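You operate a simulated robot arm through the tools that you are given. There is no shell and no other tool. Be economical: measure what you need, move in short steps, check, and stop when the job is done.

The job below is to be done with a simulated robot arm. You get a single attempt, and the scene is never put back.

JOB
Take the yellow clip on the top of the steel cabinet and put it away on the rigging shelf. Put the green lock clip on the test bench away on the long bench with a white top. Take the green brush from the test bench and leave it in the orange scrap tray. Take the silver weight on the long plywood table and put it away on the bench with the cable winch. Take the white sanding block and put it on the shelf under the rigging bench. Take the orange tie from the long plywood table and leave it in the wide drip tray. Any order will do. Set down upright: yellow clip, green lock clip.

Only the result counts: the job must be done as asked and must still hold three seconds after the hand-in. Knocking over, shifting, dropping, spilling or breaking anything else fails it.

ROBOT AND FRAMES
A 6-joint arm with a two-finger parallel gripper on a trunk, on a base that drives. Base frame: it is fixed to the floor where the robot stands at the start and does not move with it; the origin is under the middle of the robot, x ahead of it, y to its left, z up. Readings come in m, degrees, newtons and seconds.
With the tool pointing down near the work surface it reaches from about 0.32 to 0.7 m from the robot's upright axis, wherever it stands. Its first joint turns from -166.0 to 166.0 degrees. Places, roughly: bench with the cable winch [-9, -3, 0.9]; green brush (5x5x13 cm) [0.3, -1.6, 0.9]; green lock clip (4x4x7 cm) [0.5, -1.6, 0.8]; long bench with a white top [-9, -1.4, 0.9]; orange scrap tray (16x13 cm) [-1.96, -2.16, 0.8]; orange tie (5x8x3 cm) [-2.4, -0.6, 0.8]; rigging shelf (126x12 cm) [-6.04, -2.96, 1.2]; shelf under the rigging bench [-5.9, -3, 0.4]; silver weight [-1.5, 0, 0.75]; white sanding block [-2.5, 0, 0.75]; wide drip tray [0.5, -2.1, 0.8]; yellow clip (4x5x7 cm) [0.6, 0, 1.2]. Payload 4.1 kg.
The tool frame sits at the grasp point between the pads (the TCP): z along the fingers, y along the line on which they close. The tips reach 0.023 m beyond it. The gripper opens to 0.094 m. The fingers are 0.038 m wide and 0.01 m thick; the gripper's body (0.054 by 0.096 m) begins 0.039 m behind the TCP.
Orientation is that of the tool frame in the base frame, as a unit quaternion [x, y, z, w]. With the fingers straight down and closing along the base's y, the tool's x points along the base's -x, its y along +y and its z along -z.

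CONTROLS
- The arm moves only by the tool nudge_tool. Its argument "steps" is one flat list of numbers, 7 for each row, row after row: the finger opening in m, from 0 to 0.094, then the shift along the tool's x, y, z in units of 100 mm (1.0 is 100 mm), then the turn, a rotation vector about the tool's x, y, z in units of 45 degrees (1.0 is 45 degrees). In form: [jaw, tx, ty, tz, rx, ry, rz, jaw, tx, ty, tz, rx, ry, rz, ...]. A call has 1 to 12 rows; each row is the pose to reach, as a shift and turn from the pose commanded when the call began, along the tool's axes at that moment. A call with a number of a shift or a turn outside -1 to 1 is refused whole. Each row takes 0.2 s and may step no farther than 0.05 m and 8.6 degrees from the row before; otherwise, or with a gripper value out of range, the whole call is refused. A pose out of reach is approached as far as the arm can. The call stops where the force on the tool passes 40 N (or 10 N more than at its start, if that is more) or the arm is blocked; 0.2 s more then pass. The fingers move at their own pace (about 0.045 m/s each) and stop on an object; they squeeze with about 30 N. The grip force told is the motor's: it shows also when the fingers shut on nothing. Time passes only in rows, and 0.2 s behind the last, so rows that repeat a pose let the fingers close. The reply holds the time, the measured pose of the TCP, the force on the tool along the base axes, the opening and the grip force, in the units named above and with some noise, with the torque about the TCP (base axes, N m) and any sound that the robot's microphone picked up, and new pictures: "pictures" is both (left out), scene, wrist or none.
- Cameras (640 x 400 px; columns grow to the right, rows downward): "scene" is now at [0.025, 0.1365, 1.5765]; the picture's right is [-0.34, -0.94, 0.00], its down [-0.37, 0.13, -0.92] and it looks along [0.87, -0.32, -0.39] (base axes); focal length 255 px, centre (320, 200). "wrist" rides on the gripper at [0.086, 0.016, -0.074] in the tool frame; the picture's right is [-0.18, 0.98, 0.00], its down [-0.58, -0.11, -0.81] and it looks along [-0.79, -0.15, 0.59] (tool axes); focal length 243 px, centre (320, 200). There is no depth. A picture from a camera that has moved, and an enlarged one, comes with that camera's place and axes in the base frame and with its lens. The place of the scene camera against the robot may be out by one fixed shift of up to 0.012 m in any direction.
- raise_lower(by): slides the trunk up (or, below 0, down) by that many m; the arm and the scene camera ride with it, the base frame stays. It gives what a move gives, with no picture.
- base_move(legs): drives the robot by 1 to 6 legs, each [ahead, turn to the left] in m and degrees, along the robot's own axes; the way and the turn of a leg run together, so that a leg with both is an arc; at most 1.5 m and 180 degrees a leg. The arm and the cameras ride along, it lands a little off, and it stops where it bumps. It gives what a move gives, and a new picture of the scene camera.
- head_to(pan, tilt): turns the head with the scene camera to pan (to the left, within 155 degrees either way) and tilt (down, from -29 to 69), counted from straight ahead of the robot. It gives what a move gives, and a new picture of the scene camera.
- close_up(camera, box): a new picture of the part [left, top, right, bottom] of that camera's present view, enlarged. No time passes.
- finish_job(): hands the job in; it is judged then, once.

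Work in short steps. Places have to be worked out from the pictures, the camera data and where the tool is seen: move nearer, look again, correct. Check each grasp and each placing, and mend what went wrong. You have 186 turns and 260 pictures in all, those below and enlarged ones among them. Open the gripper and draw the arm clear of the work before you hand the job in, unless the task says otherwise; then end with one line.

The tools are called after "Request:" as a command line: name --argument value ..., lists and objects as JSON in quotes. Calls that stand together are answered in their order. nudge_tool: Moves the arm, as the interface text tells. Its arguments: {"type":"object","properties":{"steps":{"type":"array"},"pictures":{"type":"string","enum":["both","scene","wrist","none"]}},"required":["steps"]} The other tools are called the same way: raise_lower (by) slides the trunk up or down; base_move (legs) drives the base; head_to (pan, tilt) turns the head that bears the scene camera; close_up (camera, box) takes an enlarged picture of a part of a camera's view; finish_job () hands the job in.

At the start:

```text
time: 0.0
position: [0.3402, -0.1316, 1.3603]
tcp_rot: [0.0, 1.0, 0.0, 0.001]
contact_force: [0.9, 0.5, 0.3]
moment: [-0.01, 0.03, 0.0]
gripper_width: 0.0939
grasp_force: 0.0
trunk travel left (down, up): [-0.5, 0.09]
robot x, y, heading: [0.0015, 0.0013, -0.2]
head pan, tilt: [-20.0, 23.0]
```

scene: 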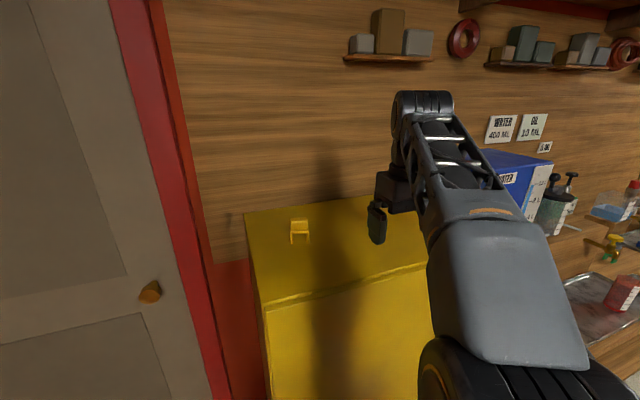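
wrist: 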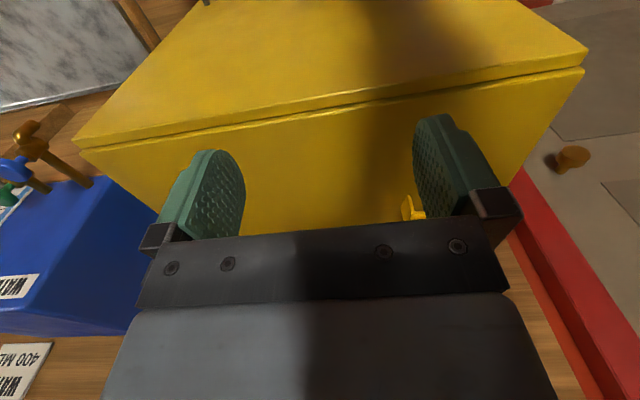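

The yellow clip stands on the cabinet ahead. I take enlarged views of it to find its shape and place.

Request:
close_up --camera "scene" --box '[240, 180, 400, 280]'

Request:
head_to --pan -60 --tilt 30

```text
4.00 times, centred on (320, 230) of scene
camera zoom: at [0.025, 0.1365, 1.5765], right [-0.34, -0.94, 0.0], down [-0.37, 0.13, -0.92], along [0.87, -0.32, -0.39], focal length 1021 px, centre (320, 80)
```

zoom: 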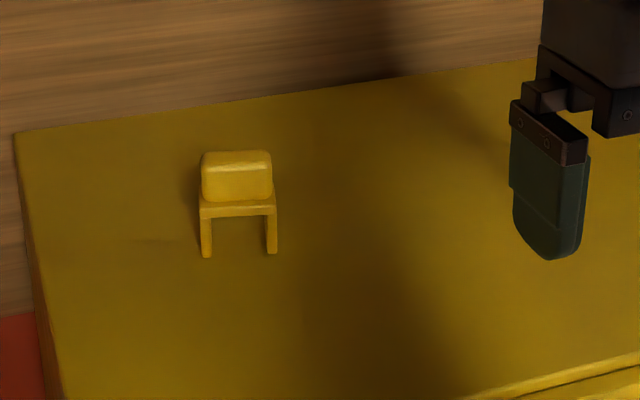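

```text
time: 1.1
position: [0.3391, -0.13, 1.3605]
tcp_rot: [0.001, 1.0, -0.001, 0.0]
contact_force: [0.3, 0.4, -0.4]
moment: [-0.01, 0.04, 0.0]
gripper_width: 0.094
grasp_force: 0.1
trunk travel left (down, up): [-0.5, 0.09]
robot x, y, heading: [-0.0016, 0.0008, 0.1]
head pan, tilt: [-60.0, 30.0]
camera scene: at [-0.0168, 0.0899, 1.5652], right [-0.87, -0.5, 0.0], down [-0.25, 0.43, -0.87], along [0.43, -0.75, -0.5], focal length 255 px, centre (320, 200)
```

scene: 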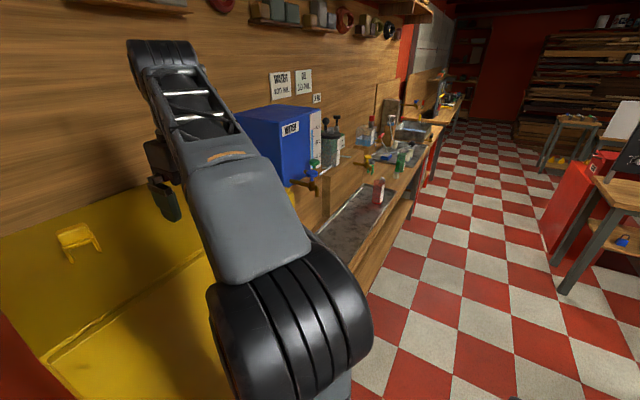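

The first fixes put the clip near (0.60, -0.02) with its top at about 1.26. I move the gripper part of the way to look with the wrist camera.

Request:
nudge_tool --steps '[0.094, -0.33, 0.33, 0, 0, 0, 0, 0.094, -0.66, 0.66, 0, 0, 0, 0, 0.094, -1.0, 1.0, 0, 0, 0, 0]' --pictures "wrist"

```text
time: 1.9
position: [0.4404, -0.034, 1.3593]
tcp_rot: [0.0, 1.0, -0.001, 0.0]
contact_force: [0.4, 0.3, 0.4]
moment: [0.02, 0.02, -0.03]
gripper_width: 0.094
grasp_force: 0.0
trunk travel left (down, up): [-0.5, 0.09]
robot x, y, heading: [0.0021, 0.0009, -0.1]
head pan, tilt: [-60.0, 30.0]
camera wrist: at [0.3541, -0.0194, 1.4359], right [0.18, 0.98, 0.0], down [0.58, -0.11, 0.81], along [0.79, -0.15, -0.59], focal length 243 px, centre (320, 200)
```

wrist: 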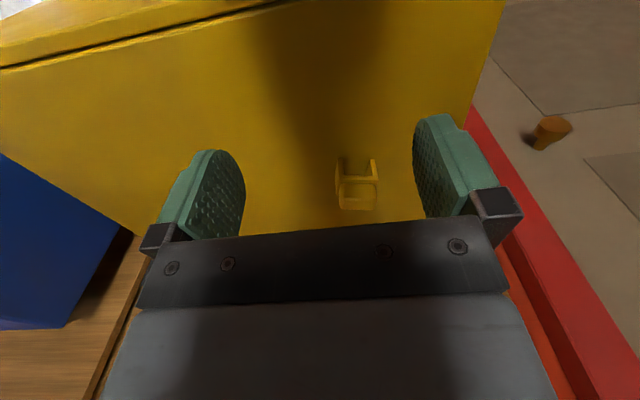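

The wrist and scene rays agree: the clip's front feet are at (0.588, -0.015, 1.20), so its centre is about (0.607, -0.013). I move to above it and look.

Request:
nudge_tool --steps '[0.094, -0.45, 0.1, 0, 0, 0, 0, 0.094, -0.9, 0.2, 0, 0, 0, 0, 0.094, -1.0, 0.2, 0, 0, 0, 0]' --pictures "wrist"

```text
time: 2.7
position: [0.5188, -0.0122, 1.335]
tcp_rot: [0.0, 1.0, 0.0, 0.002]
contact_force: [-0.4, -0.5, 0.3]
moment: [0.0, -0.01, -0.02]
gripper_width: 0.0939
grasp_force: 0.0
out of reach, approached as far as the arm can: row 1, 2, 3
trunk travel left (down, up): [-0.5, 0.09]
robot x, y, heading: [-0.0011, 0.0014, 0.0]
head pan, tilt: [-60.0, 30.0]
camera wrist: at [0.4325, 0.002, 1.4102], right [0.18, 0.98, 0.0], down [0.58, -0.11, 0.81], along [0.79, -0.15, -0.59], focal length 243 px, centre (320, 200)
```

wrist: 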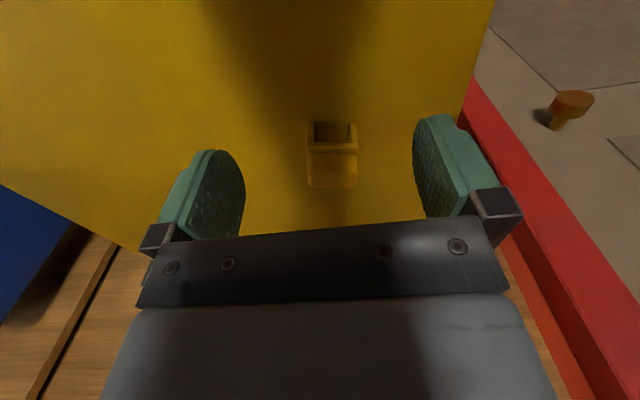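

At this height the arm is at its limit, so I raise the trunk to gain reach.

Request:
raise_lower --by 0.085

```text
time: 3.9
position: [0.5194, -0.0127, 1.4196]
tcp_rot: [0.001, 1.0, 0.0, 0.001]
contact_force: [-0.9, 1.2, -0.3]
moment: [0.02, -0.01, 0.01]
gripper_width: 0.094
grasp_force: 0.1
trunk travel left (down, up): [-0.585, 0.005]
robot x, y, heading: [0.001, 0.001, 0.0]
head pan, tilt: [-60.0, 30.0]
```

I lower to about 1.35, then edge forward.

Request:
nudge_tool --steps '[0.094, 0, 0, 0.4, 0, 0, 0, 0.094, 0, 0, 0.8, 0, 0, 0, 0.094, -0.4, 0, 0.8, 0, 0, 0, 0.094, -0.67, 0, 0.8, 0, 0, 0]' --pictures "wrist"

```text
time: 4.9
position: [0.5873, -0.0146, 1.339]
tcp_rot: [0.0, 1.0, 0.001, 0.001]
contact_force: [0.2, 0.2, 0.3]
moment: [-0.02, 0.02, -0.02]
gripper_width: 0.094
grasp_force: 0.0
trunk travel left (down, up): [-0.585, 0.005]
robot x, y, heading: [0.0016, 0.0004, -0.2]
head pan, tilt: [-60.0, 30.0]
camera wrist: at [0.5018, -0.0001, 1.4149], right [0.18, 0.98, 0.0], down [0.58, -0.11, 0.81], along [0.79, -0.15, -0.59], focal length 243 px, centre (320, 200)
```

wrist: 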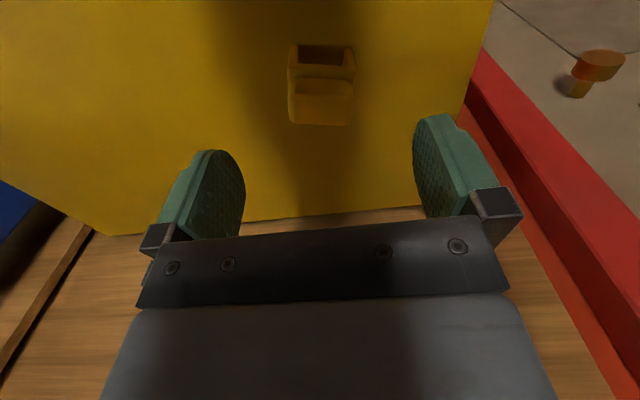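

I enlarge the clip to see which part to grip.

Request:
close_up --camera "wrist" --box '[256, 20, 384, 140]'

```text
3.33 times, centred on (320, 80) of wrist
camera zoom: at [0.5018, -0.0001, 1.4149], right [0.18, 0.98, 0.0], down [0.58, -0.11, 0.81], along [0.79, -0.15, -0.59], focal length 809 px, centre (320, 600)
```

zoom: 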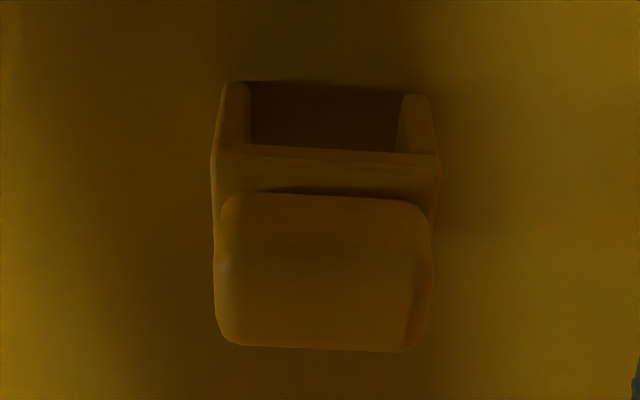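

The block of the clip is at about (0.60, -0.016), between z 1.24 and 1.27. I go down, and close on its sides.

Request:
nudge_tool --steps '[0.094, -0.13, -0.02, 0.0, 0, 0, 0, 0.094, -0.13, -0.02, 0.45, 0, 0, 0, 0.094, -0.13, -0.02, 0.93, 0, 0, 0, 0.04, -0.13, -0.02, 0.93, 0, 0, 0, 0.04, -0.13, -0.02, 0.93, 0, 0, 0, 0.04, -0.13, -0.02, 0.93, 0, 0, 0, 0.03, -0.13, -0.02, 0.93, 0, 0, 0]' --pictures "wrist"

```text
time: 6.5
position: [0.6013, -0.0144, 1.2469]
tcp_rot: [0.0, 1.0, 0.0, 0.001]
contact_force: [-0.1, 0.3, -0.7]
moment: [0.0, -0.02, -0.01]
gripper_width: 0.049
grasp_force: 29.7
trunk travel left (down, up): [-0.585, 0.005]
robot x, y, heading: [-0.0021, -0.0026, 0.2]
head pan, tilt: [-60.0, 30.0]
camera wrist: at [0.515, 0.001, 1.3236], right [0.18, 0.98, 0.0], down [0.58, -0.11, 0.81], along [0.79, -0.15, -0.59], focal length 243 px, centre (320, 200)
```

wrist: 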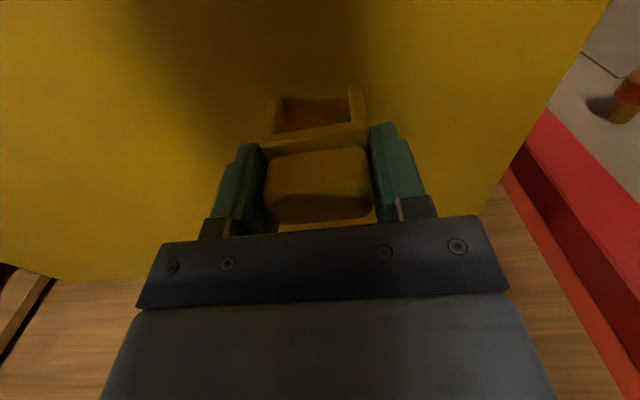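

The clip is held at 0.049 m. I lift it and draw back.

Request:
nudge_tool --steps '[0.03, 0, 0, -0.4, 0, 0, 0, 0.03, 0, 0, -0.8, 0, 0, 0, 0.03, 0.45, 0, -0.9, 0, 0, 0, 0.03, 0.9, 0, -0.95, 0, 0, 0, 0.03, 1.0, 0, -1.0, 0, 0, 0]' --pictures "wrist"

Request:
head_to --pan -110 --tilt 20

Request:
head_to --pan 150 --tilt 20

```text
time: 7.7
position: [0.4981, -0.0159, 1.3468]
tcp_rot: [0.0, 1.0, 0.0, 0.001]
contact_force: [-0.1, 0.3, -0.2]
moment: [0.01, -0.02, -0.01]
gripper_width: 0.0491
grasp_force: 30.0
trunk travel left (down, up): [-0.585, 0.005]
robot x, y, heading: [-0.0008, 0.0012, 0.0]
head pan, tilt: [-60.0, 30.0]
camera wrist: at [0.4114, -0.001, 1.422], right [0.18, 0.98, 0.0], down [0.58, -0.11, 0.81], along [0.79, -0.15, -0.59], focal length 243 px, centre (320, 200)
```

wrist: 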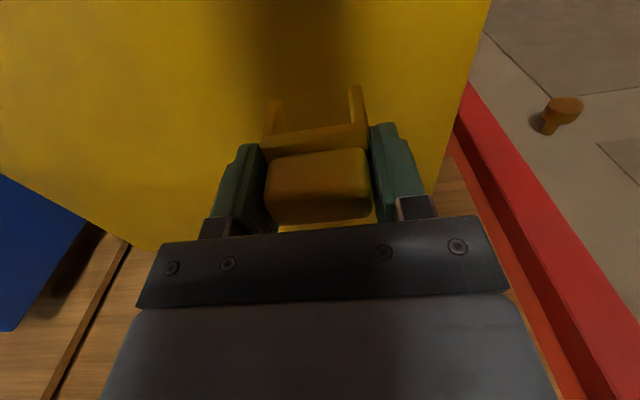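

```text
time: 8.9
position: [0.498, -0.0164, 1.3456]
tcp_rot: [-0.001, 1.0, 0.0, 0.0]
contact_force: [0.5, 0.2, -0.5]
moment: [-0.01, 0.02, -0.02]
gripper_width: 0.0493
grasp_force: 30.2
trunk travel left (down, up): [-0.585, 0.005]
robot x, y, heading: [-0.0, 0.0018, -0.1]
head pan, tilt: [-110.0, 20.0]
camera scene: at [-0.0938, 0.0807, 1.6662], right [-0.94, 0.34, 0.0], down [0.12, 0.32, -0.94], along [-0.32, -0.88, -0.34], focal length 255 px, centre (320, 200)
```

scene: 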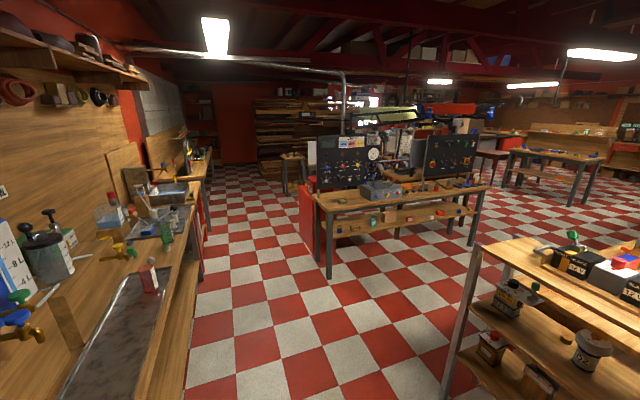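

```text
time: 12.5
position: [0.4981, -0.015, 1.3466]
tcp_rot: [0.0, 1.0, -0.001, 0.0]
contact_force: [0.3, 0.5, -0.7]
moment: [0.02, 0.04, 0.0]
gripper_width: 0.0491
grasp_force: 30.5
trunk travel left (down, up): [-0.585, 0.005]
robot x, y, heading: [-0.0012, 0.0043, -0.2]
head pan, tilt: [150.0, 20.0]
camera scene: at [-0.1426, 0.2149, 1.6662], right [0.5, 0.87, 0.0], down [0.3, -0.17, -0.94], along [-0.81, 0.47, -0.34], focal length 255 px, centre (320, 200)
```

scene: 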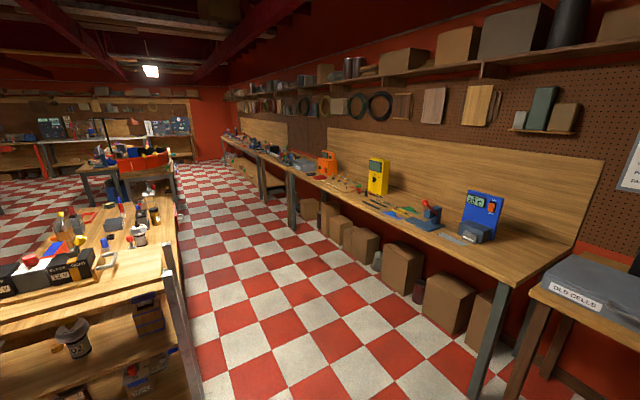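

The clip is secure. I tuck the arm in, turn the head forward-left, and drive round into the corridor (y ≈ -1.3) between the island table and the pegboard bench.

Request:
nudge_tool --steps '[0.03, 0.45, 0, 0, 0, 0, 0, 0.03, 0.9, 0, 0, 0, 0, 0, 0.03, 1.0, 0, 0, 0, 0, 0]' --pictures "none"

Request:
head_to --pan 30 --tilt 20

Request:
base_move --legs '[[-0.3, 0], [0, -90], [1.3, 0], [0, -90], [1.5, 0], [1.0, 0]]'

```text
time: 13.3
position: [0.3979, -0.0147, 1.3455]
tcp_rot: [0.0, 1.0, -0.001, 0.0]
contact_force: [1.0, 0.3, 0.1]
moment: [-0.03, -0.03, 0.0]
gripper_width: 0.0492
grasp_force: 30.0
trunk travel left (down, up): [-0.585, 0.005]
robot x, y, heading: [-0.0013, 0.0032, -0.0]
head pan, tilt: [150.0, 20.0]
```

```text
time: 15.3
position: [0.3973, -0.0147, 1.3461]
tcp_rot: [0.0, 1.0, -0.001, 0.001]
contact_force: [0.3, -0.2, -0.6]
moment: [0.0, -0.02, 0.03]
gripper_width: 0.049
grasp_force: 30.1
trunk travel left (down, up): [-0.585, 0.005]
robot x, y, heading: [0.003, -0.0011, -0.0]
head pan, tilt: [30.0, 20.0]
camera scene: at [0.0186, 0.2149, 1.6662], right [0.5, -0.87, 0.0], down [-0.3, -0.17, -0.94], along [0.81, 0.47, -0.34], focal length 255 px, centre (320, 200)
```

scene: 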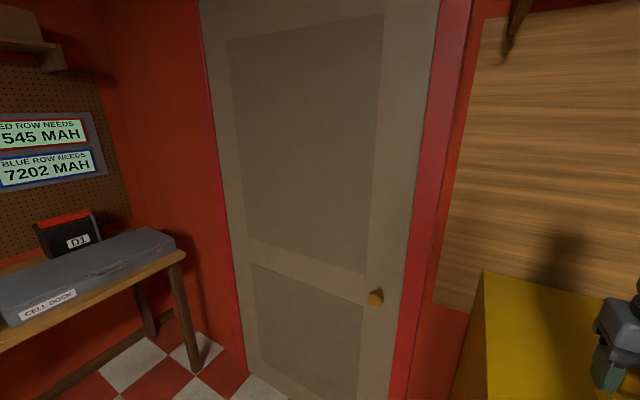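

```text
time: 43.1
position: [-3.206, -1.0857, 1.3465]
tcp_rot: [0.999, -0.038, -0.001, 0.0]
contact_force: [-0.1, -0.4, -0.6]
moment: [0.0, 0.01, -0.01]
gripper_width: 0.0493
grasp_force: 30.1
trunk travel left (down, up): [-0.585, 0.005]
robot x, y, heading: [-2.8117, -1.1294, 175.7]
head pan, tilt: [30.0, 20.0]
camera scene: at [-2.8491, -1.3383, 1.6662], right [-0.43, 0.9, 0.0], down [0.31, 0.15, -0.94], along [-0.85, -0.41, -0.34], focal length 255 px, centre (320, 200)
```

scene: 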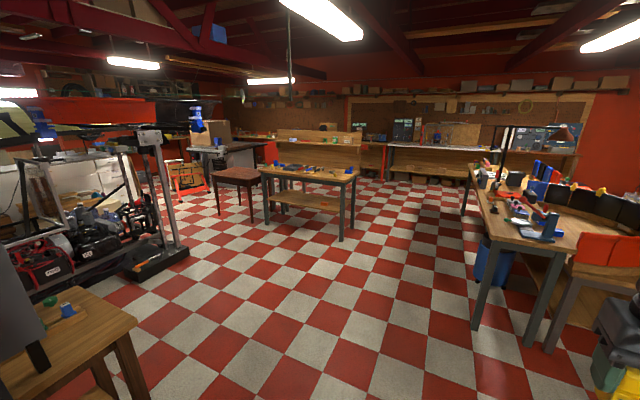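

I see the rigging bench ahead: its front legs are at about x=-5.7 with y from -2.4 to -3.6, and the shelf is on its backboard. I drive to in front of it, facing -x.

Request:
base_move --legs '[[0, 43], [1.4, 0], [1.2, 0], [0, -38.7]]'

Request:
head_to --pan 15 --tilt 25

```text
time: 59.5
position: [-5.2689, -2.6441, 1.3455]
tcp_rot: [1.0, -0.025, 0.0, 0.001]
contact_force: [0.7, 1.0, -0.5]
moment: [0.0, 0.04, -0.02]
gripper_width: 0.0493
grasp_force: 30.0
trunk travel left (down, up): [-0.585, 0.005]
robot x, y, heading: [-4.8722, -2.672, 177.3]
head pan, tilt: [30.0, 20.0]
camera scene: at [-4.905, -2.8879, 1.6663], right [-0.46, 0.89, 0.0], down [0.3, 0.16, -0.94], along [-0.84, -0.43, -0.34], focal length 255 px, centre (320, 200)
```

scene: 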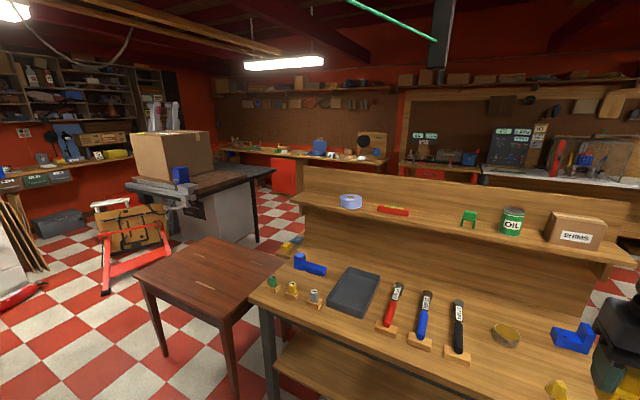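

```text
time: 60.3
position: [-5.2689, -2.6443, 1.3447]
tcp_rot: [1.0, -0.024, -0.001, 0.0]
contact_force: [0.3, -0.6, -0.7]
moment: [0.03, -0.01, 0.0]
gripper_width: 0.0494
grasp_force: 30.0
trunk travel left (down, up): [-0.585, 0.005]
robot x, y, heading: [-4.8707, -2.6786, 177.1]
head pan, tilt: [15.0, 25.0]
camera scene: at [-4.9122, -2.8651, 1.6582], right [-0.21, 0.98, 0.0], down [0.41, 0.09, -0.91], along [-0.89, -0.19, -0.42], focal length 255 px, centre (320, 200)
```

scene: 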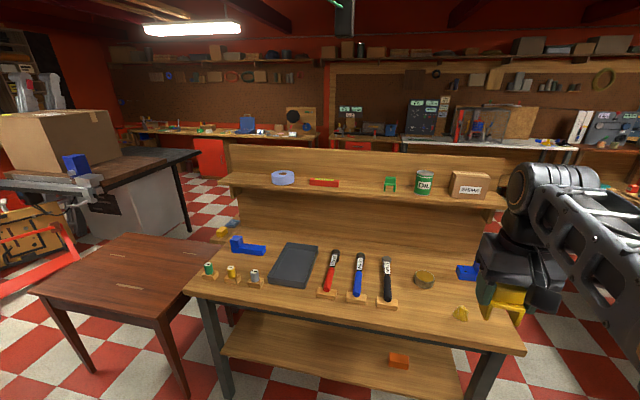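

The rigging shelf (z≈1.20) has a free gap around y=-2.9, between the red bar and the green clip. I look down to see how far the base reaches ahead of the bench edge.

Request:
head_to --pan 0 --tilt 69

```text
time: 61.4
position: [-5.2687, -2.645, 1.3458]
tcp_rot: [1.0, -0.025, -0.001, 0.0]
contact_force: [0.3, 0.9, -0.2]
moment: [0.04, -0.02, 0.03]
gripper_width: 0.0492
grasp_force: 30.0
trunk travel left (down, up): [-0.585, 0.005]
robot x, y, heading: [-4.8709, -2.6756, 177.1]
head pan, tilt: [0.0, 68.8]
camera scene: at [-4.878, -2.8428, 1.5988], right [0.05, 1.0, 0.0], down [0.93, -0.04, -0.36], along [-0.36, 0.02, -0.93], focal length 255 px, centre (320, 200)
```

scene: 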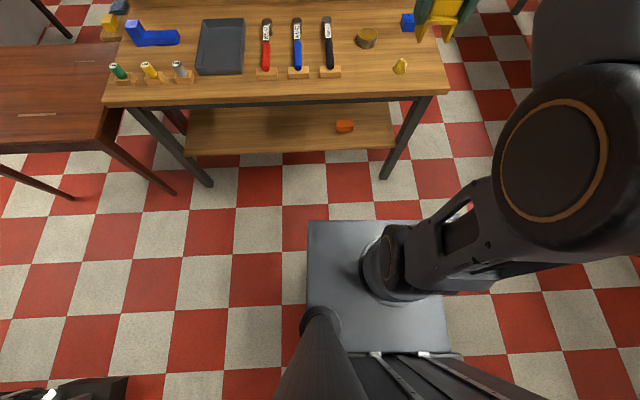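

I look down to the left, where the camera overhangs the robot's side, to see the footprint.

Request:
head_to --pan 60 --tilt 69

```text
time: 62.7
position: [-5.2677, -2.6437, 1.3457]
tcp_rot: [1.0, -0.025, -0.001, 0.0]
contact_force: [0.8, -0.1, -0.6]
moment: [0.0, 0.0, -0.01]
gripper_width: 0.0493
grasp_force: 30.1
trunk travel left (down, up): [-0.585, 0.005]
robot x, y, heading: [-4.8697, -2.6783, 177.3]
head pan, tilt: [60.0, 68.8]
camera scene: at [-4.8524, -2.8925, 1.5987], right [-0.84, 0.54, 0.0], down [0.51, 0.78, -0.36], along [-0.2, -0.3, -0.93], focal length 255 px, centre (320, 200)
```

scene: 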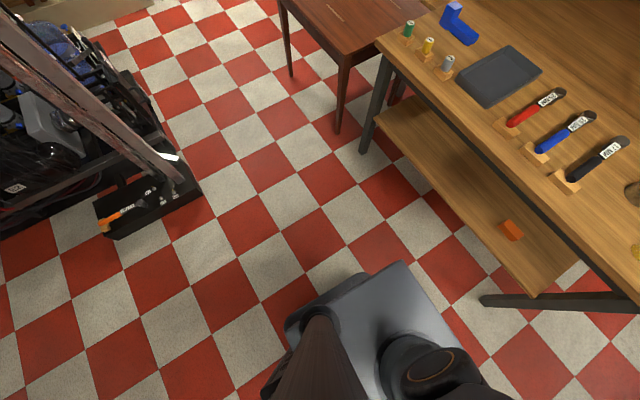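

The shoulder platform reaches only about 0.15 m ahead, so I go nearer: to about (-5.3, -2.9), still 0.3 m from the bench edge.

Request:
head_to --pan 0 --tilt 40

Request:
base_move --legs '[[0, 30.3], [0.47, 0], [0, -27.5]]'

```text
time: 64.0
position: [-5.2681, -2.6448, 1.3463]
tcp_rot: [1.0, -0.023, -0.001, 0.0]
contact_force: [0.1, 0.8, -0.9]
moment: [-0.01, 0.01, 0.03]
gripper_width: 0.0493
grasp_force: 30.3
trunk travel left (down, up): [-0.585, 0.005]
robot x, y, heading: [-4.8709, -2.6773, 177.1]
head pan, tilt: [0.0, 40.0]
camera scene: at [-4.907, -2.8415, 1.6348], right [0.05, 1.0, 0.0], down [0.64, -0.03, -0.77], along [-0.76, 0.04, -0.64], focal length 255 px, centre (320, 200)
```

scene: 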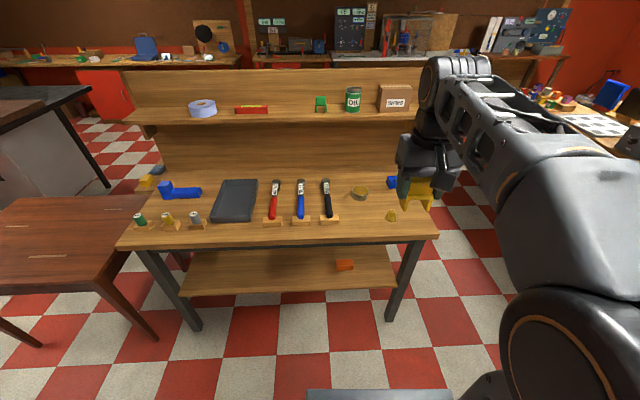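

```text
time: 69.7
position: [-5.6909, -2.875, 1.347]
tcp_rot: [1.0, -0.008, -0.001, 0.001]
contact_force: [0.0, -0.4, -0.2]
moment: [0.02, 0.0, 0.01]
gripper_width: 0.0494
grasp_force: 30.0
trunk travel left (down, up): [-0.585, 0.005]
robot x, y, heading: [-5.2932, -2.8937, 178.9]
head pan, tilt: [0.0, 40.0]
camera scene: at [-5.323, -3.0587, 1.6349], right [0.02, 1.0, 0.0], down [0.64, -0.01, -0.77], along [-0.77, 0.01, -0.64], focal length 255 px, centre (320, 200)
```

scene: 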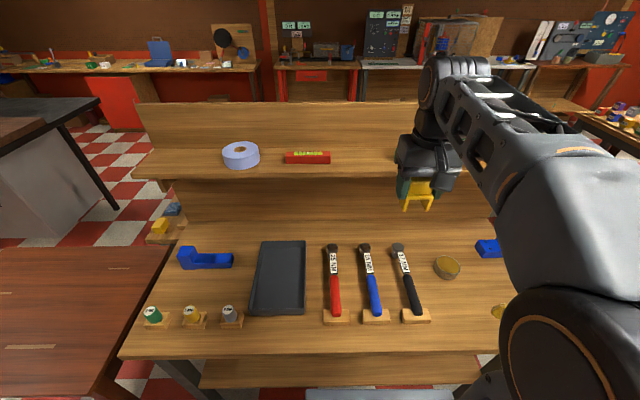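

The gap runs from y≈-3.01 to -2.79, and the shelf's front edge is at about x=-5.96. I extend toward it to test the reach at a lower height.

Request:
nudge_tool --steps '[0.03, -0.35, 0.08, 0.3, 0, 0, 0, 0.03, -0.7, 0.16, 0.6, 0, 0, 0, 0.03, -1.0, 0.2, 0.6, 0, 0, 0]' --pictures "none"

Request:
nudge_tool --steps '[0.03, -0.4, 0, 0, 0, 0, 0, 0.03, -0.8, 0, 0, 0, 0, 0, 0.03, -1.0, 0, 0, 0, 0, 0]' --pictures "scene"

```text
time: 70.5
position: [-5.7926, -2.8943, 1.2861]
tcp_rot: [1.0, -0.007, -0.001, 0.0]
contact_force: [-0.2, 0.6, -0.8]
moment: [0.01, -0.01, -0.01]
gripper_width: 0.0489
grasp_force: 30.3
trunk travel left (down, up): [-0.585, 0.005]
robot x, y, heading: [-5.2909, -2.894, 178.8]
head pan, tilt: [0.0, 40.0]
```

```text
time: 71.3
position: [-5.891, -2.8911, 1.2847]
tcp_rot: [1.0, -0.007, 0.0, -0.001]
contact_force: [0.2, -0.7, -0.6]
moment: [0.01, 0.03, -0.01]
gripper_width: 0.0491
grasp_force: 29.8
trunk travel left (down, up): [-0.585, 0.005]
robot x, y, heading: [-5.2949, -2.8957, 178.8]
head pan, tilt: [0.0, 40.0]
camera scene: at [-5.3234, -3.0589, 1.6348], right [0.02, 1.0, 0.0], down [0.64, -0.01, -0.77], along [-0.77, 0.01, -0.64], focal length 255 px, centre (320, 200)
```

scene: 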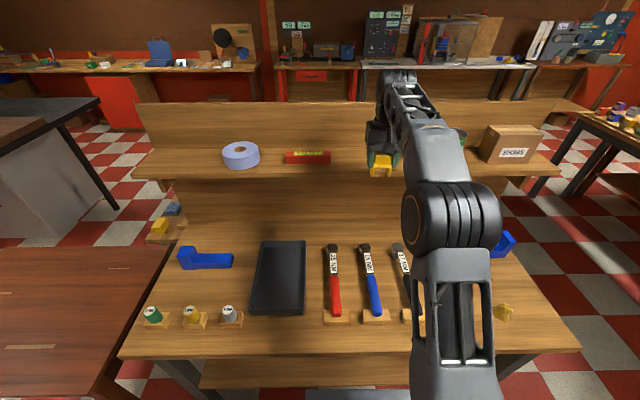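

Reach 0.60 is fine here; I extend further a little.

Request:
nudge_tool --steps '[0.03, -0.4, 0, 0, 0, 0, 0, 0.03, -0.6, 0, 0, 0, 0, 0, 0.03, -0.6, 0, 0, 0, 0, 0]' --pictures "wrist"

```text
time: 72.1
position: [-5.9341, -2.8908, 1.2748]
tcp_rot: [1.0, -0.008, -0.001, 0.001]
contact_force: [0.6, -0.5, -0.8]
moment: [-0.01, 0.05, 0.0]
gripper_width: 0.0491
grasp_force: 29.9
out of reach, approached as far as the arm can: row 2, 3
trunk travel left (down, up): [-0.585, 0.005]
robot x, y, heading: [-5.2936, -2.8975, 179.3]
head pan, tilt: [0.0, 40.0]
camera wrist: at [-5.8478, -2.9097, 1.3516], right [-0.2, -0.98, 0.0], down [-0.58, 0.12, 0.81], along [-0.79, 0.16, -0.59], focal length 243 px, centre (320, 200)
```

wrist: 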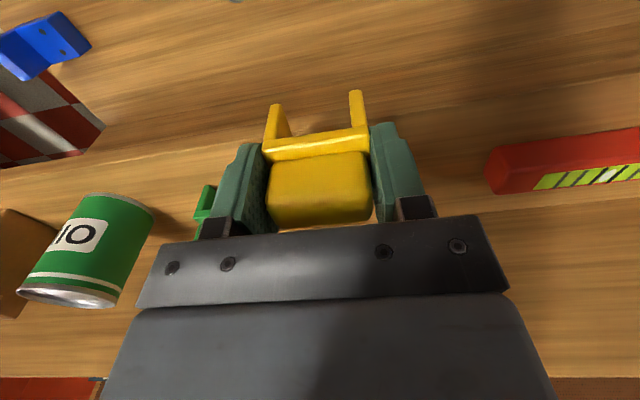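

I enlarge the wrist view to fix the shelf's front edge.

Request:
close_up --camera "wrist" --box '[360, 80, 600, 230]'

Request:
close_up --camera "scene" --box '[220, 110, 460, 260]'

```text
2.67 times, centred on (480, 155) of wrist
camera zoom: at [-5.8478, -2.9097, 1.3516], right [-0.2, -0.98, 0.0], down [-0.58, 0.12, 0.81], along [-0.79, 0.16, -0.59], focal length 647 px, centre (-107, 320)
```

zoom: 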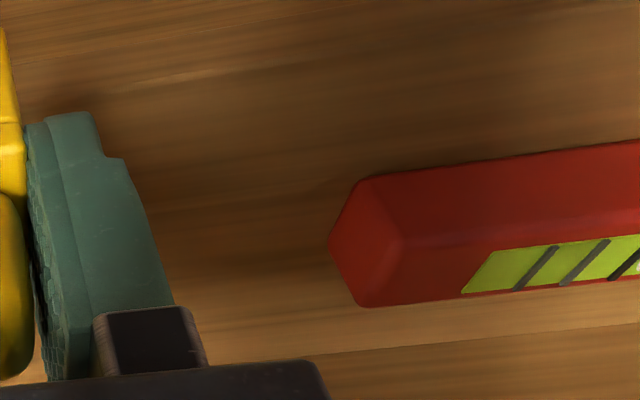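

```text
2.67 times, centred on (340, 185) of scene
camera zoom: at [-5.3227, -3.0588, 1.6348], right [0.02, 1.0, 0.0], down [0.64, -0.01, -0.77], along [-0.77, 0.01, -0.64], focal length 681 px, centre (267, 240)
```

zoom: 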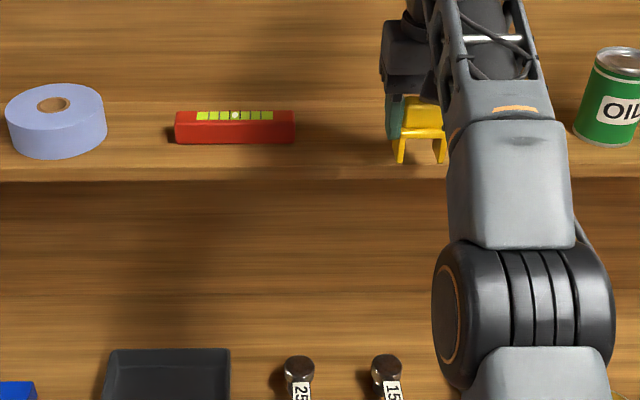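

The shelf's front edge is at about x=-5.96, and I want the TCP near x=-6.01, so I need the base about 0.07 m nearer. I raise the clip a bit and creep forward.

Request:
nudge_tool --steps '[0.03, 0.3, 0, -0.3, 0, 0, 0]' --pictures "none"

Request:
base_move --legs '[[0.04, 0]]'

Request:
base_move --legs '[[0.035, 0]]'

```text
time: 72.5
position: [-5.9039, -2.8893, 1.3079]
tcp_rot: [1.0, -0.008, -0.002, 0.0]
contact_force: [0.5, 0.1, -1.0]
moment: [-0.01, -0.01, -0.02]
gripper_width: 0.0491
grasp_force: 30.3
trunk travel left (down, up): [-0.585, 0.005]
robot x, y, heading: [-5.2938, -2.8916, 178.8]
head pan, tilt: [0.0, 40.0]
```

```text
time: 73.3
position: [-5.9458, -2.889, 1.306]
tcp_rot: [1.0, -0.008, 0.001, 0.0]
contact_force: [-0.3, -0.4, -1.1]
moment: [0.03, -0.03, 0.03]
gripper_width: 0.0493
grasp_force: 29.7
trunk travel left (down, up): [-0.585, 0.005]
robot x, y, heading: [-5.3324, -2.8947, 178.9]
head pan, tilt: [0.0, 40.0]
camera scene: at [-5.3654, -3.0583, 1.6348], right [0.02, 1.0, 0.0], down [0.64, -0.01, -0.77], along [-0.77, 0.01, -0.64], focal length 255 px, centre (320, 200)
```

scene: 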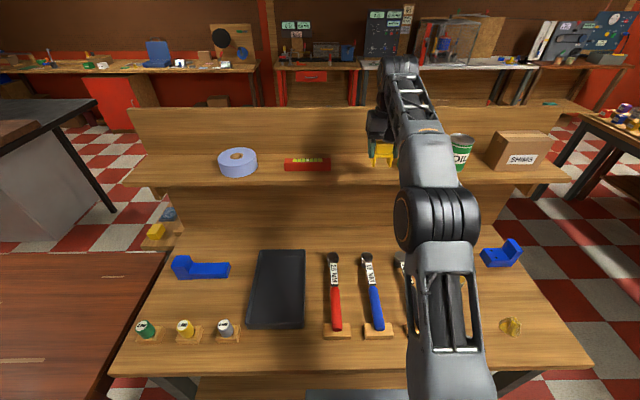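

```text
time: 74.2
position: [-5.9828, -2.889, 1.305]
tcp_rot: [1.0, -0.007, 0.0, -0.001]
contact_force: [0.0, -0.2, -1.1]
moment: [0.03, -0.02, 0.0]
gripper_width: 0.0492
grasp_force: 30.1
trunk travel left (down, up): [-0.585, 0.005]
robot x, y, heading: [-5.3682, -2.8912, 179.1]
head pan, tilt: [0.0, 40.0]
camera scene: at [-5.4007, -3.0577, 1.6348], right [0.01, 1.0, 0.0], down [0.64, -0.01, -0.77], along [-0.77, 0.01, -0.64], focal length 255 px, centre (320, 200)
```

scene: 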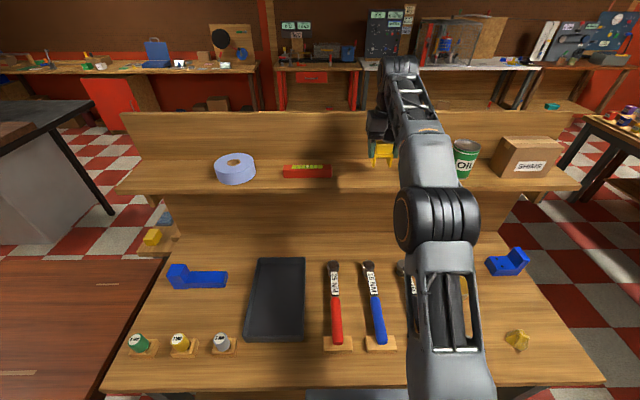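

No bump, and the TCP is at -5.983. I go forward 25 mm and down to 1.265, then check with both cameras.

Request:
nudge_tool --steps '[0.03, -0.15, 0.0, 0.2, 0, 0, 0, 0.03, -0.25, 0.05, 0.4, 0, 0, 0]' --pictures "both"

```text
time: 74.8
position: [-6.0066, -2.8925, 1.2675]
tcp_rot: [1.0, -0.008, 0.0, 0.0]
contact_force: [0.2, 0.8, -0.9]
moment: [-0.01, 0.01, 0.0]
gripper_width: 0.0493
grasp_force: 30.0
trunk travel left (down, up): [-0.585, 0.005]
robot x, y, heading: [-5.369, -2.8949, 179.0]
head pan, tilt: [0.0, 40.0]
camera scene: at [-5.3995, -3.0579, 1.6348], right [0.01, 1.0, 0.0], down [0.64, -0.01, -0.77], along [-0.77, 0.01, -0.64], focal length 255 px, centre (320, 200)
camera wrist: at [-5.9196, -2.912, 1.3433], right [-0.2, -0.98, 0.0], down [-0.58, 0.12, 0.81], along [-0.79, 0.16, -0.59], focal length 243 px, centre (320, 200)
```

scene: 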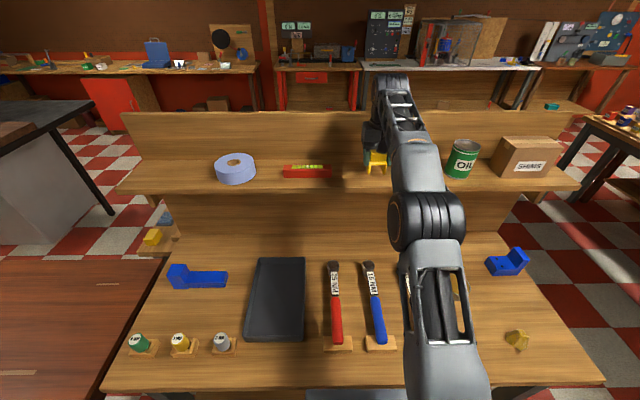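
wrist: 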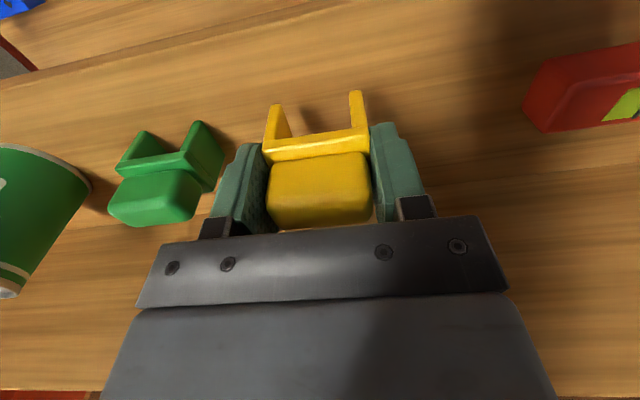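

The clip is over the shelf. I shift 25 mm away from the green clip, then lower gently until it touches.

Request:
nudge_tool --steps '[0.03, 0, 0.25, 0, 0, 0, 0, 0.03, 0, 0.25, 0.08, 0, 0, 0, 0.03, 0, 0.25, 0.13, 0, 0, 0, 0.03, 0, 0.25, 0.17, 0, 0, 0, 0.03, 0, 0.25, 0.2, 0, 0, 0, 0.03, 0, 0.25, 0.23, 0, 0, 0, 0.03, 0, 0.25, 0.26, 0, 0, 0]' --pictures "wrist"

```text
time: 76.4
position: [-6.0051, -2.9178, 1.2435]
tcp_rot: [1.0, -0.006, -0.005, 0.0]
contact_force: [-3.5, -2.1, 24.0]
moment: [-0.1, 0.09, -0.15]
gripper_width: 0.0492
grasp_force: 30.5
trunk travel left (down, up): [-0.585, 0.005]
robot x, y, heading: [-5.3679, -2.8972, 178.9]
head pan, tilt: [0.0, 40.0]
camera wrist: at [-5.9187, -2.9377, 1.319], right [-0.2, -0.98, 0.0], down [-0.57, 0.12, 0.81], along [-0.8, 0.16, -0.58], focal length 243 px, centre (320, 200)
```

wrist: 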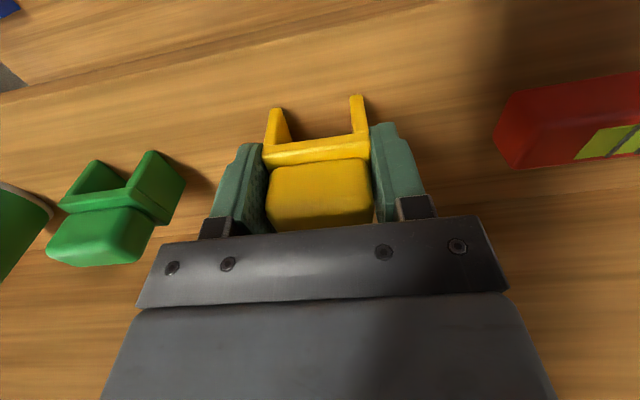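

It rests on the shelf (24 N). I ease up 2 mm, open a little, then lift straight away.

Request:
nudge_tool --steps '[0.049, 0, 0, -0.02, 0, 0, 0, 0.066, 0, 0, -0.02, 0, 0, 0, 0.066, 0, 0, -0.02, 0, 0, 0, 0.066, 0, 0, -0.02, 0, 0, 0, 0.066, 0, 0, -0.3, 0, 0, 0, 0.066, 0, 0, -0.6, 0, 0, 0]' --pictures "both"

```text
time: 77.8
position: [-5.997, -2.9162, 1.2959]
tcp_rot: [1.0, -0.006, -0.001, 0.0]
contact_force: [-0.1, -0.2, 0.7]
moment: [-0.02, 0.03, 0.0]
gripper_width: 0.0661
grasp_force: 0.1
out of reach, approached as far as the arm can: row 6
trunk travel left (down, up): [-0.585, 0.005]
robot x, y, heading: [-5.3721, -2.8941, 179.2]
head pan, tilt: [0.0, 40.0]
camera scene: at [-5.397, -3.0576, 1.6349], right [0.01, 1.0, 0.0], down [0.64, -0.01, -0.77], along [-0.77, 0.01, -0.64], focal length 255 px, centre (320, 200)
camera wrist: at [-5.9101, -2.936, 1.3722], right [-0.2, -0.98, 0.0], down [-0.58, 0.12, 0.81], along [-0.79, 0.16, -0.59], focal length 243 px, centre (320, 200)
```

scene: 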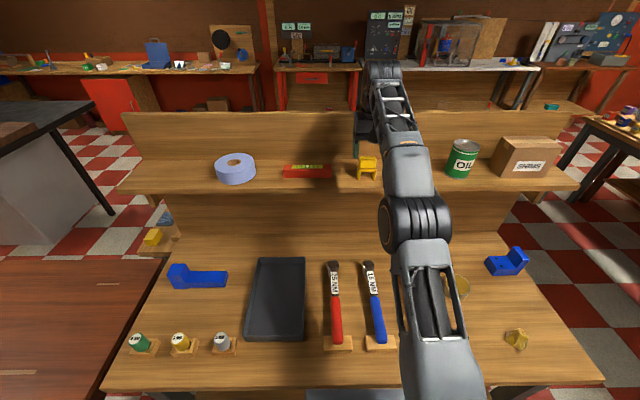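
wrist: 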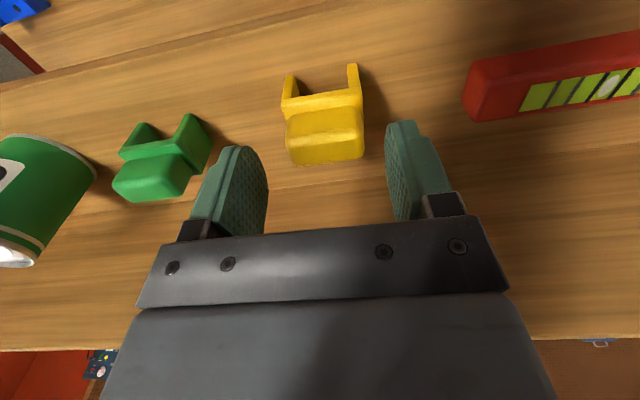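

The yellow clip stands upright on the shelf. I draw the gripper straight back, then drive back.

Request:
nudge_tool --steps '[0.066, 0.4, 0, -0.05, 0, 0, 0, 0.066, 0.8, 0, -0.1, 0, 0, 0, 0.066, 1.0, 0, -0.2, 0, 0, 0]' --pictures "none"

Request:
nudge_tool --steps '[0.066, 0.4, 0, 0, 0, 0, 0, 0.066, 0.8, 0, 0, 0, 0, 0, 0.066, 1.0, 0, 0, 0, 0, 0]' --pictures "none"

Request:
head_to --pan 0 --tilt 35

Request:
base_move --legs '[[-0.5, 0]]'

```text
time: 78.6
position: [-5.8989, -2.9192, 1.3137]
tcp_rot: [1.0, -0.007, 0.0, 0.001]
contact_force: [-0.6, -0.7, -0.5]
moment: [0.0, 0.0, -0.01]
gripper_width: 0.0658
grasp_force: 0.0
trunk travel left (down, up): [-0.585, 0.005]
robot x, y, heading: [-5.3718, -2.8897, 179.0]
head pan, tilt: [0.0, 40.0]
```

```text
time: 79.4
position: [-5.7988, -2.9209, 1.3158]
tcp_rot: [1.0, -0.008, -0.001, -0.001]
contact_force: [-0.2, -0.6, 0.1]
moment: [-0.01, 0.04, 0.01]
gripper_width: 0.0661
grasp_force: 0.1
trunk travel left (down, up): [-0.585, 0.005]
robot x, y, heading: [-5.3728, -2.8939, 179.4]
head pan, tilt: [0.0, 40.0]
```

```text
time: 80.1
position: [-5.7987, -2.9207, 1.3148]
tcp_rot: [1.0, -0.007, -0.001, 0.0]
contact_force: [-0.1, -0.2, -0.6]
moment: [-0.03, -0.06, -0.03]
gripper_width: 0.0659
grasp_force: 0.1
trunk travel left (down, up): [-0.585, 0.005]
robot x, y, heading: [-5.3728, -2.8931, 179.3]
head pan, tilt: [0.0, 35.0]
camera scene: at [-5.4021, -3.0577, 1.6424], right [0.01, 1.0, 0.0], down [0.57, -0.01, -0.82], along [-0.82, 0.01, -0.57], focal length 255 px, centre (320, 200)
```

scene: 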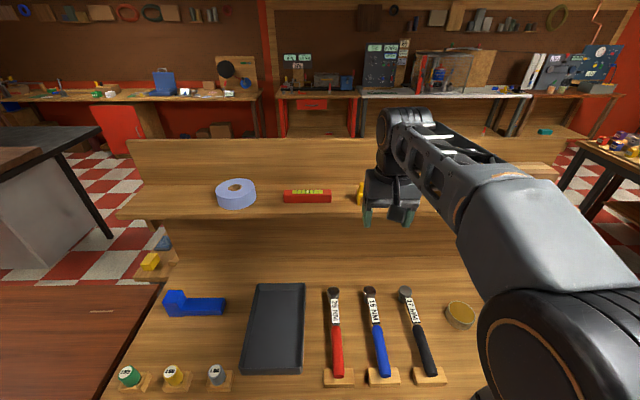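

```text
time: 83.0
position: [-5.2904, -2.9285, 1.3143]
tcp_rot: [1.0, -0.004, -0.001, 0.0]
contact_force: [0.0, -0.2, 0.0]
moment: [0.01, 0.03, -0.01]
gripper_width: 0.066
grasp_force: 0.0
trunk travel left (down, up): [-0.585, 0.005]
robot x, y, heading: [-4.8637, -2.8984, 179.5]
head pan, tilt: [0.0, 35.0]
camera scene: at [-4.8924, -3.0637, 1.6424], right [0.01, 1.0, 0.0], down [0.57, -0.01, -0.82], along [-0.82, 0.01, -0.57], focal length 255 px, centre (320, 200)
```

scene: 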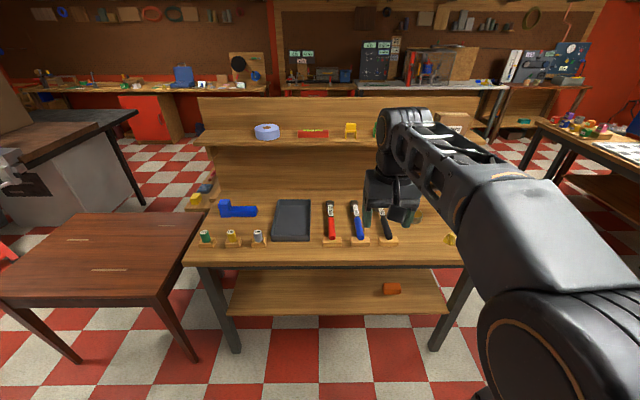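

Now to the sanding block. I drive back to the corridor near (-2.7, -1.3), facing +y toward the plywood table.

Request:
base_move --legs '[[0, -140.8], [1.35, 0], [1.2, 0], [0, 51.3]]'

```text
time: 103.5
position: [-2.9577, -0.8311, 1.3162]
tcp_rot: [0.709, -0.705, -0.002, -0.001]
contact_force: [-0.3, -0.6, 0.2]
moment: [-0.01, -0.01, -0.03]
gripper_width: 0.0661
grasp_force: 0.1
trunk travel left (down, up): [-0.585, 0.005]
robot x, y, heading: [-2.9229, -1.2542, 90.3]
head pan, tilt: [0.0, 35.0]
camera scene: at [-3.0901, -1.2316, 1.6424], right [1.0, 0.01, 0.0], down [0.0, -0.57, -0.82], along [-0.01, 0.82, -0.57], focal length 255 px, centre (320, 200)
```

scene: 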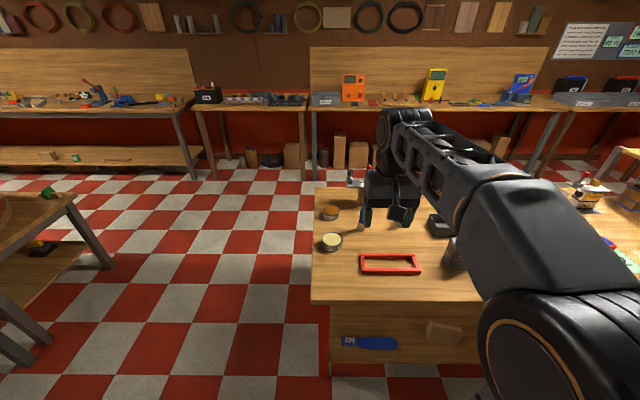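

The island's near-left corner is at (-3.13, -0.63). I look right over its top.

Request:
head_to --pan -48 --tilt 30

```text
time: 104.7
position: [-2.9588, -0.8304, 1.3151]
tcp_rot: [0.71, -0.705, 0.0, 0.0]
contact_force: [-0.7, -0.3, 0.1]
moment: [0.0, -0.02, 0.0]
gripper_width: 0.0658
grasp_force: 0.0
trunk travel left (down, up): [-0.585, 0.005]
robot x, y, heading: [-2.9208, -1.2593, 90.3]
head pan, tilt: [-48.0, 30.0]
camera scene: at [-3.0226, -1.2585, 1.6502], right [0.68, -0.74, 0.0], down [-0.37, -0.34, -0.87], along [0.64, 0.58, -0.5], focal length 255 px, centre (320, 200)
```

scene: 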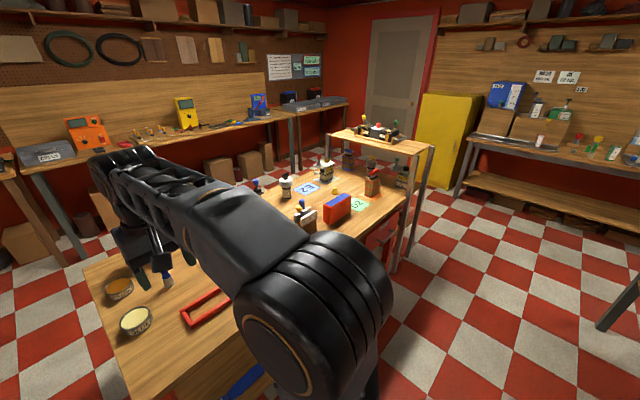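

The arm hides the middle of the table. I drive 0.75 m along the corridor and look again.

Request:
base_move --legs '[[0, -90], [0.8, 0], [0, 90]]'

Request:
head_to --pan 20 --tilt 35

```text
time: 116.6
position: [-2.1428, -0.8263, 1.3148]
tcp_rot: [0.707, -0.707, 0.0, 0.0]
contact_force: [-0.3, -0.2, 0.5]
moment: [-0.04, -0.01, -0.02]
gripper_width: 0.0659
grasp_force: 0.1
trunk travel left (down, up): [-0.585, 0.005]
robot x, y, heading: [-2.1089, -1.2545, 90.2]
head pan, tilt: [-48.0, 30.0]
camera scene: at [-2.2099, -1.2523, 1.6502], right [0.67, -0.74, 0.0], down [-0.37, -0.34, -0.87], along [0.64, 0.58, -0.5], focal length 255 px, centre (320, 200)
```

scene: 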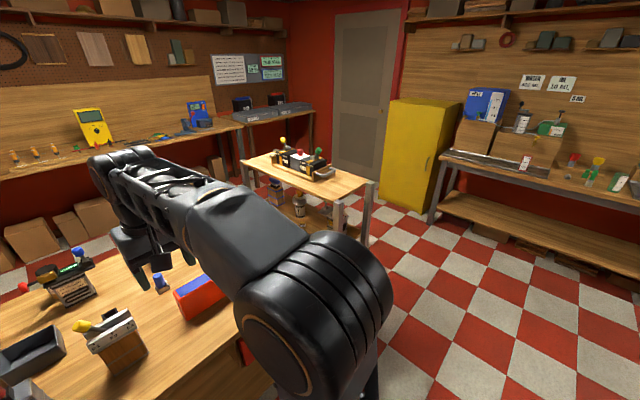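

```text
time: 118.0
position: [-2.1433, -0.8265, 1.3142]
tcp_rot: [0.708, -0.706, 0.0, -0.001]
contact_force: [-0.8, 0.4, 0.1]
moment: [-0.03, 0.01, 0.0]
gripper_width: 0.0661
grasp_force: 0.1
trunk travel left (down, up): [-0.585, 0.005]
robot x, y, heading: [-2.1122, -1.2528, 90.3]
head pan, tilt: [20.0, 35.0]
camera scene: at [-2.3071, -1.2302, 1.6424], right [0.94, 0.34, 0.0], down [0.2, -0.54, -0.82], along [-0.28, 0.77, -0.57], focal length 255 px, centre (320, 200)
```

scene: 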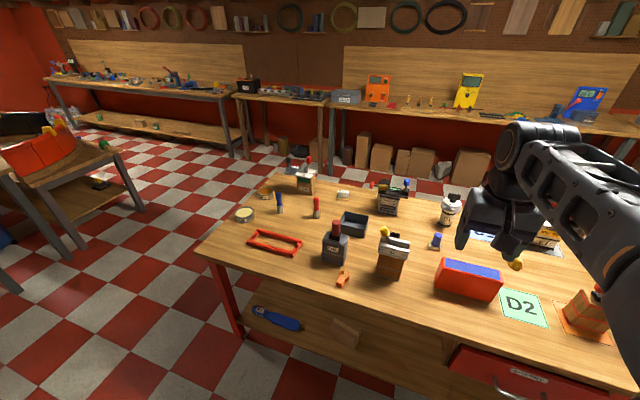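

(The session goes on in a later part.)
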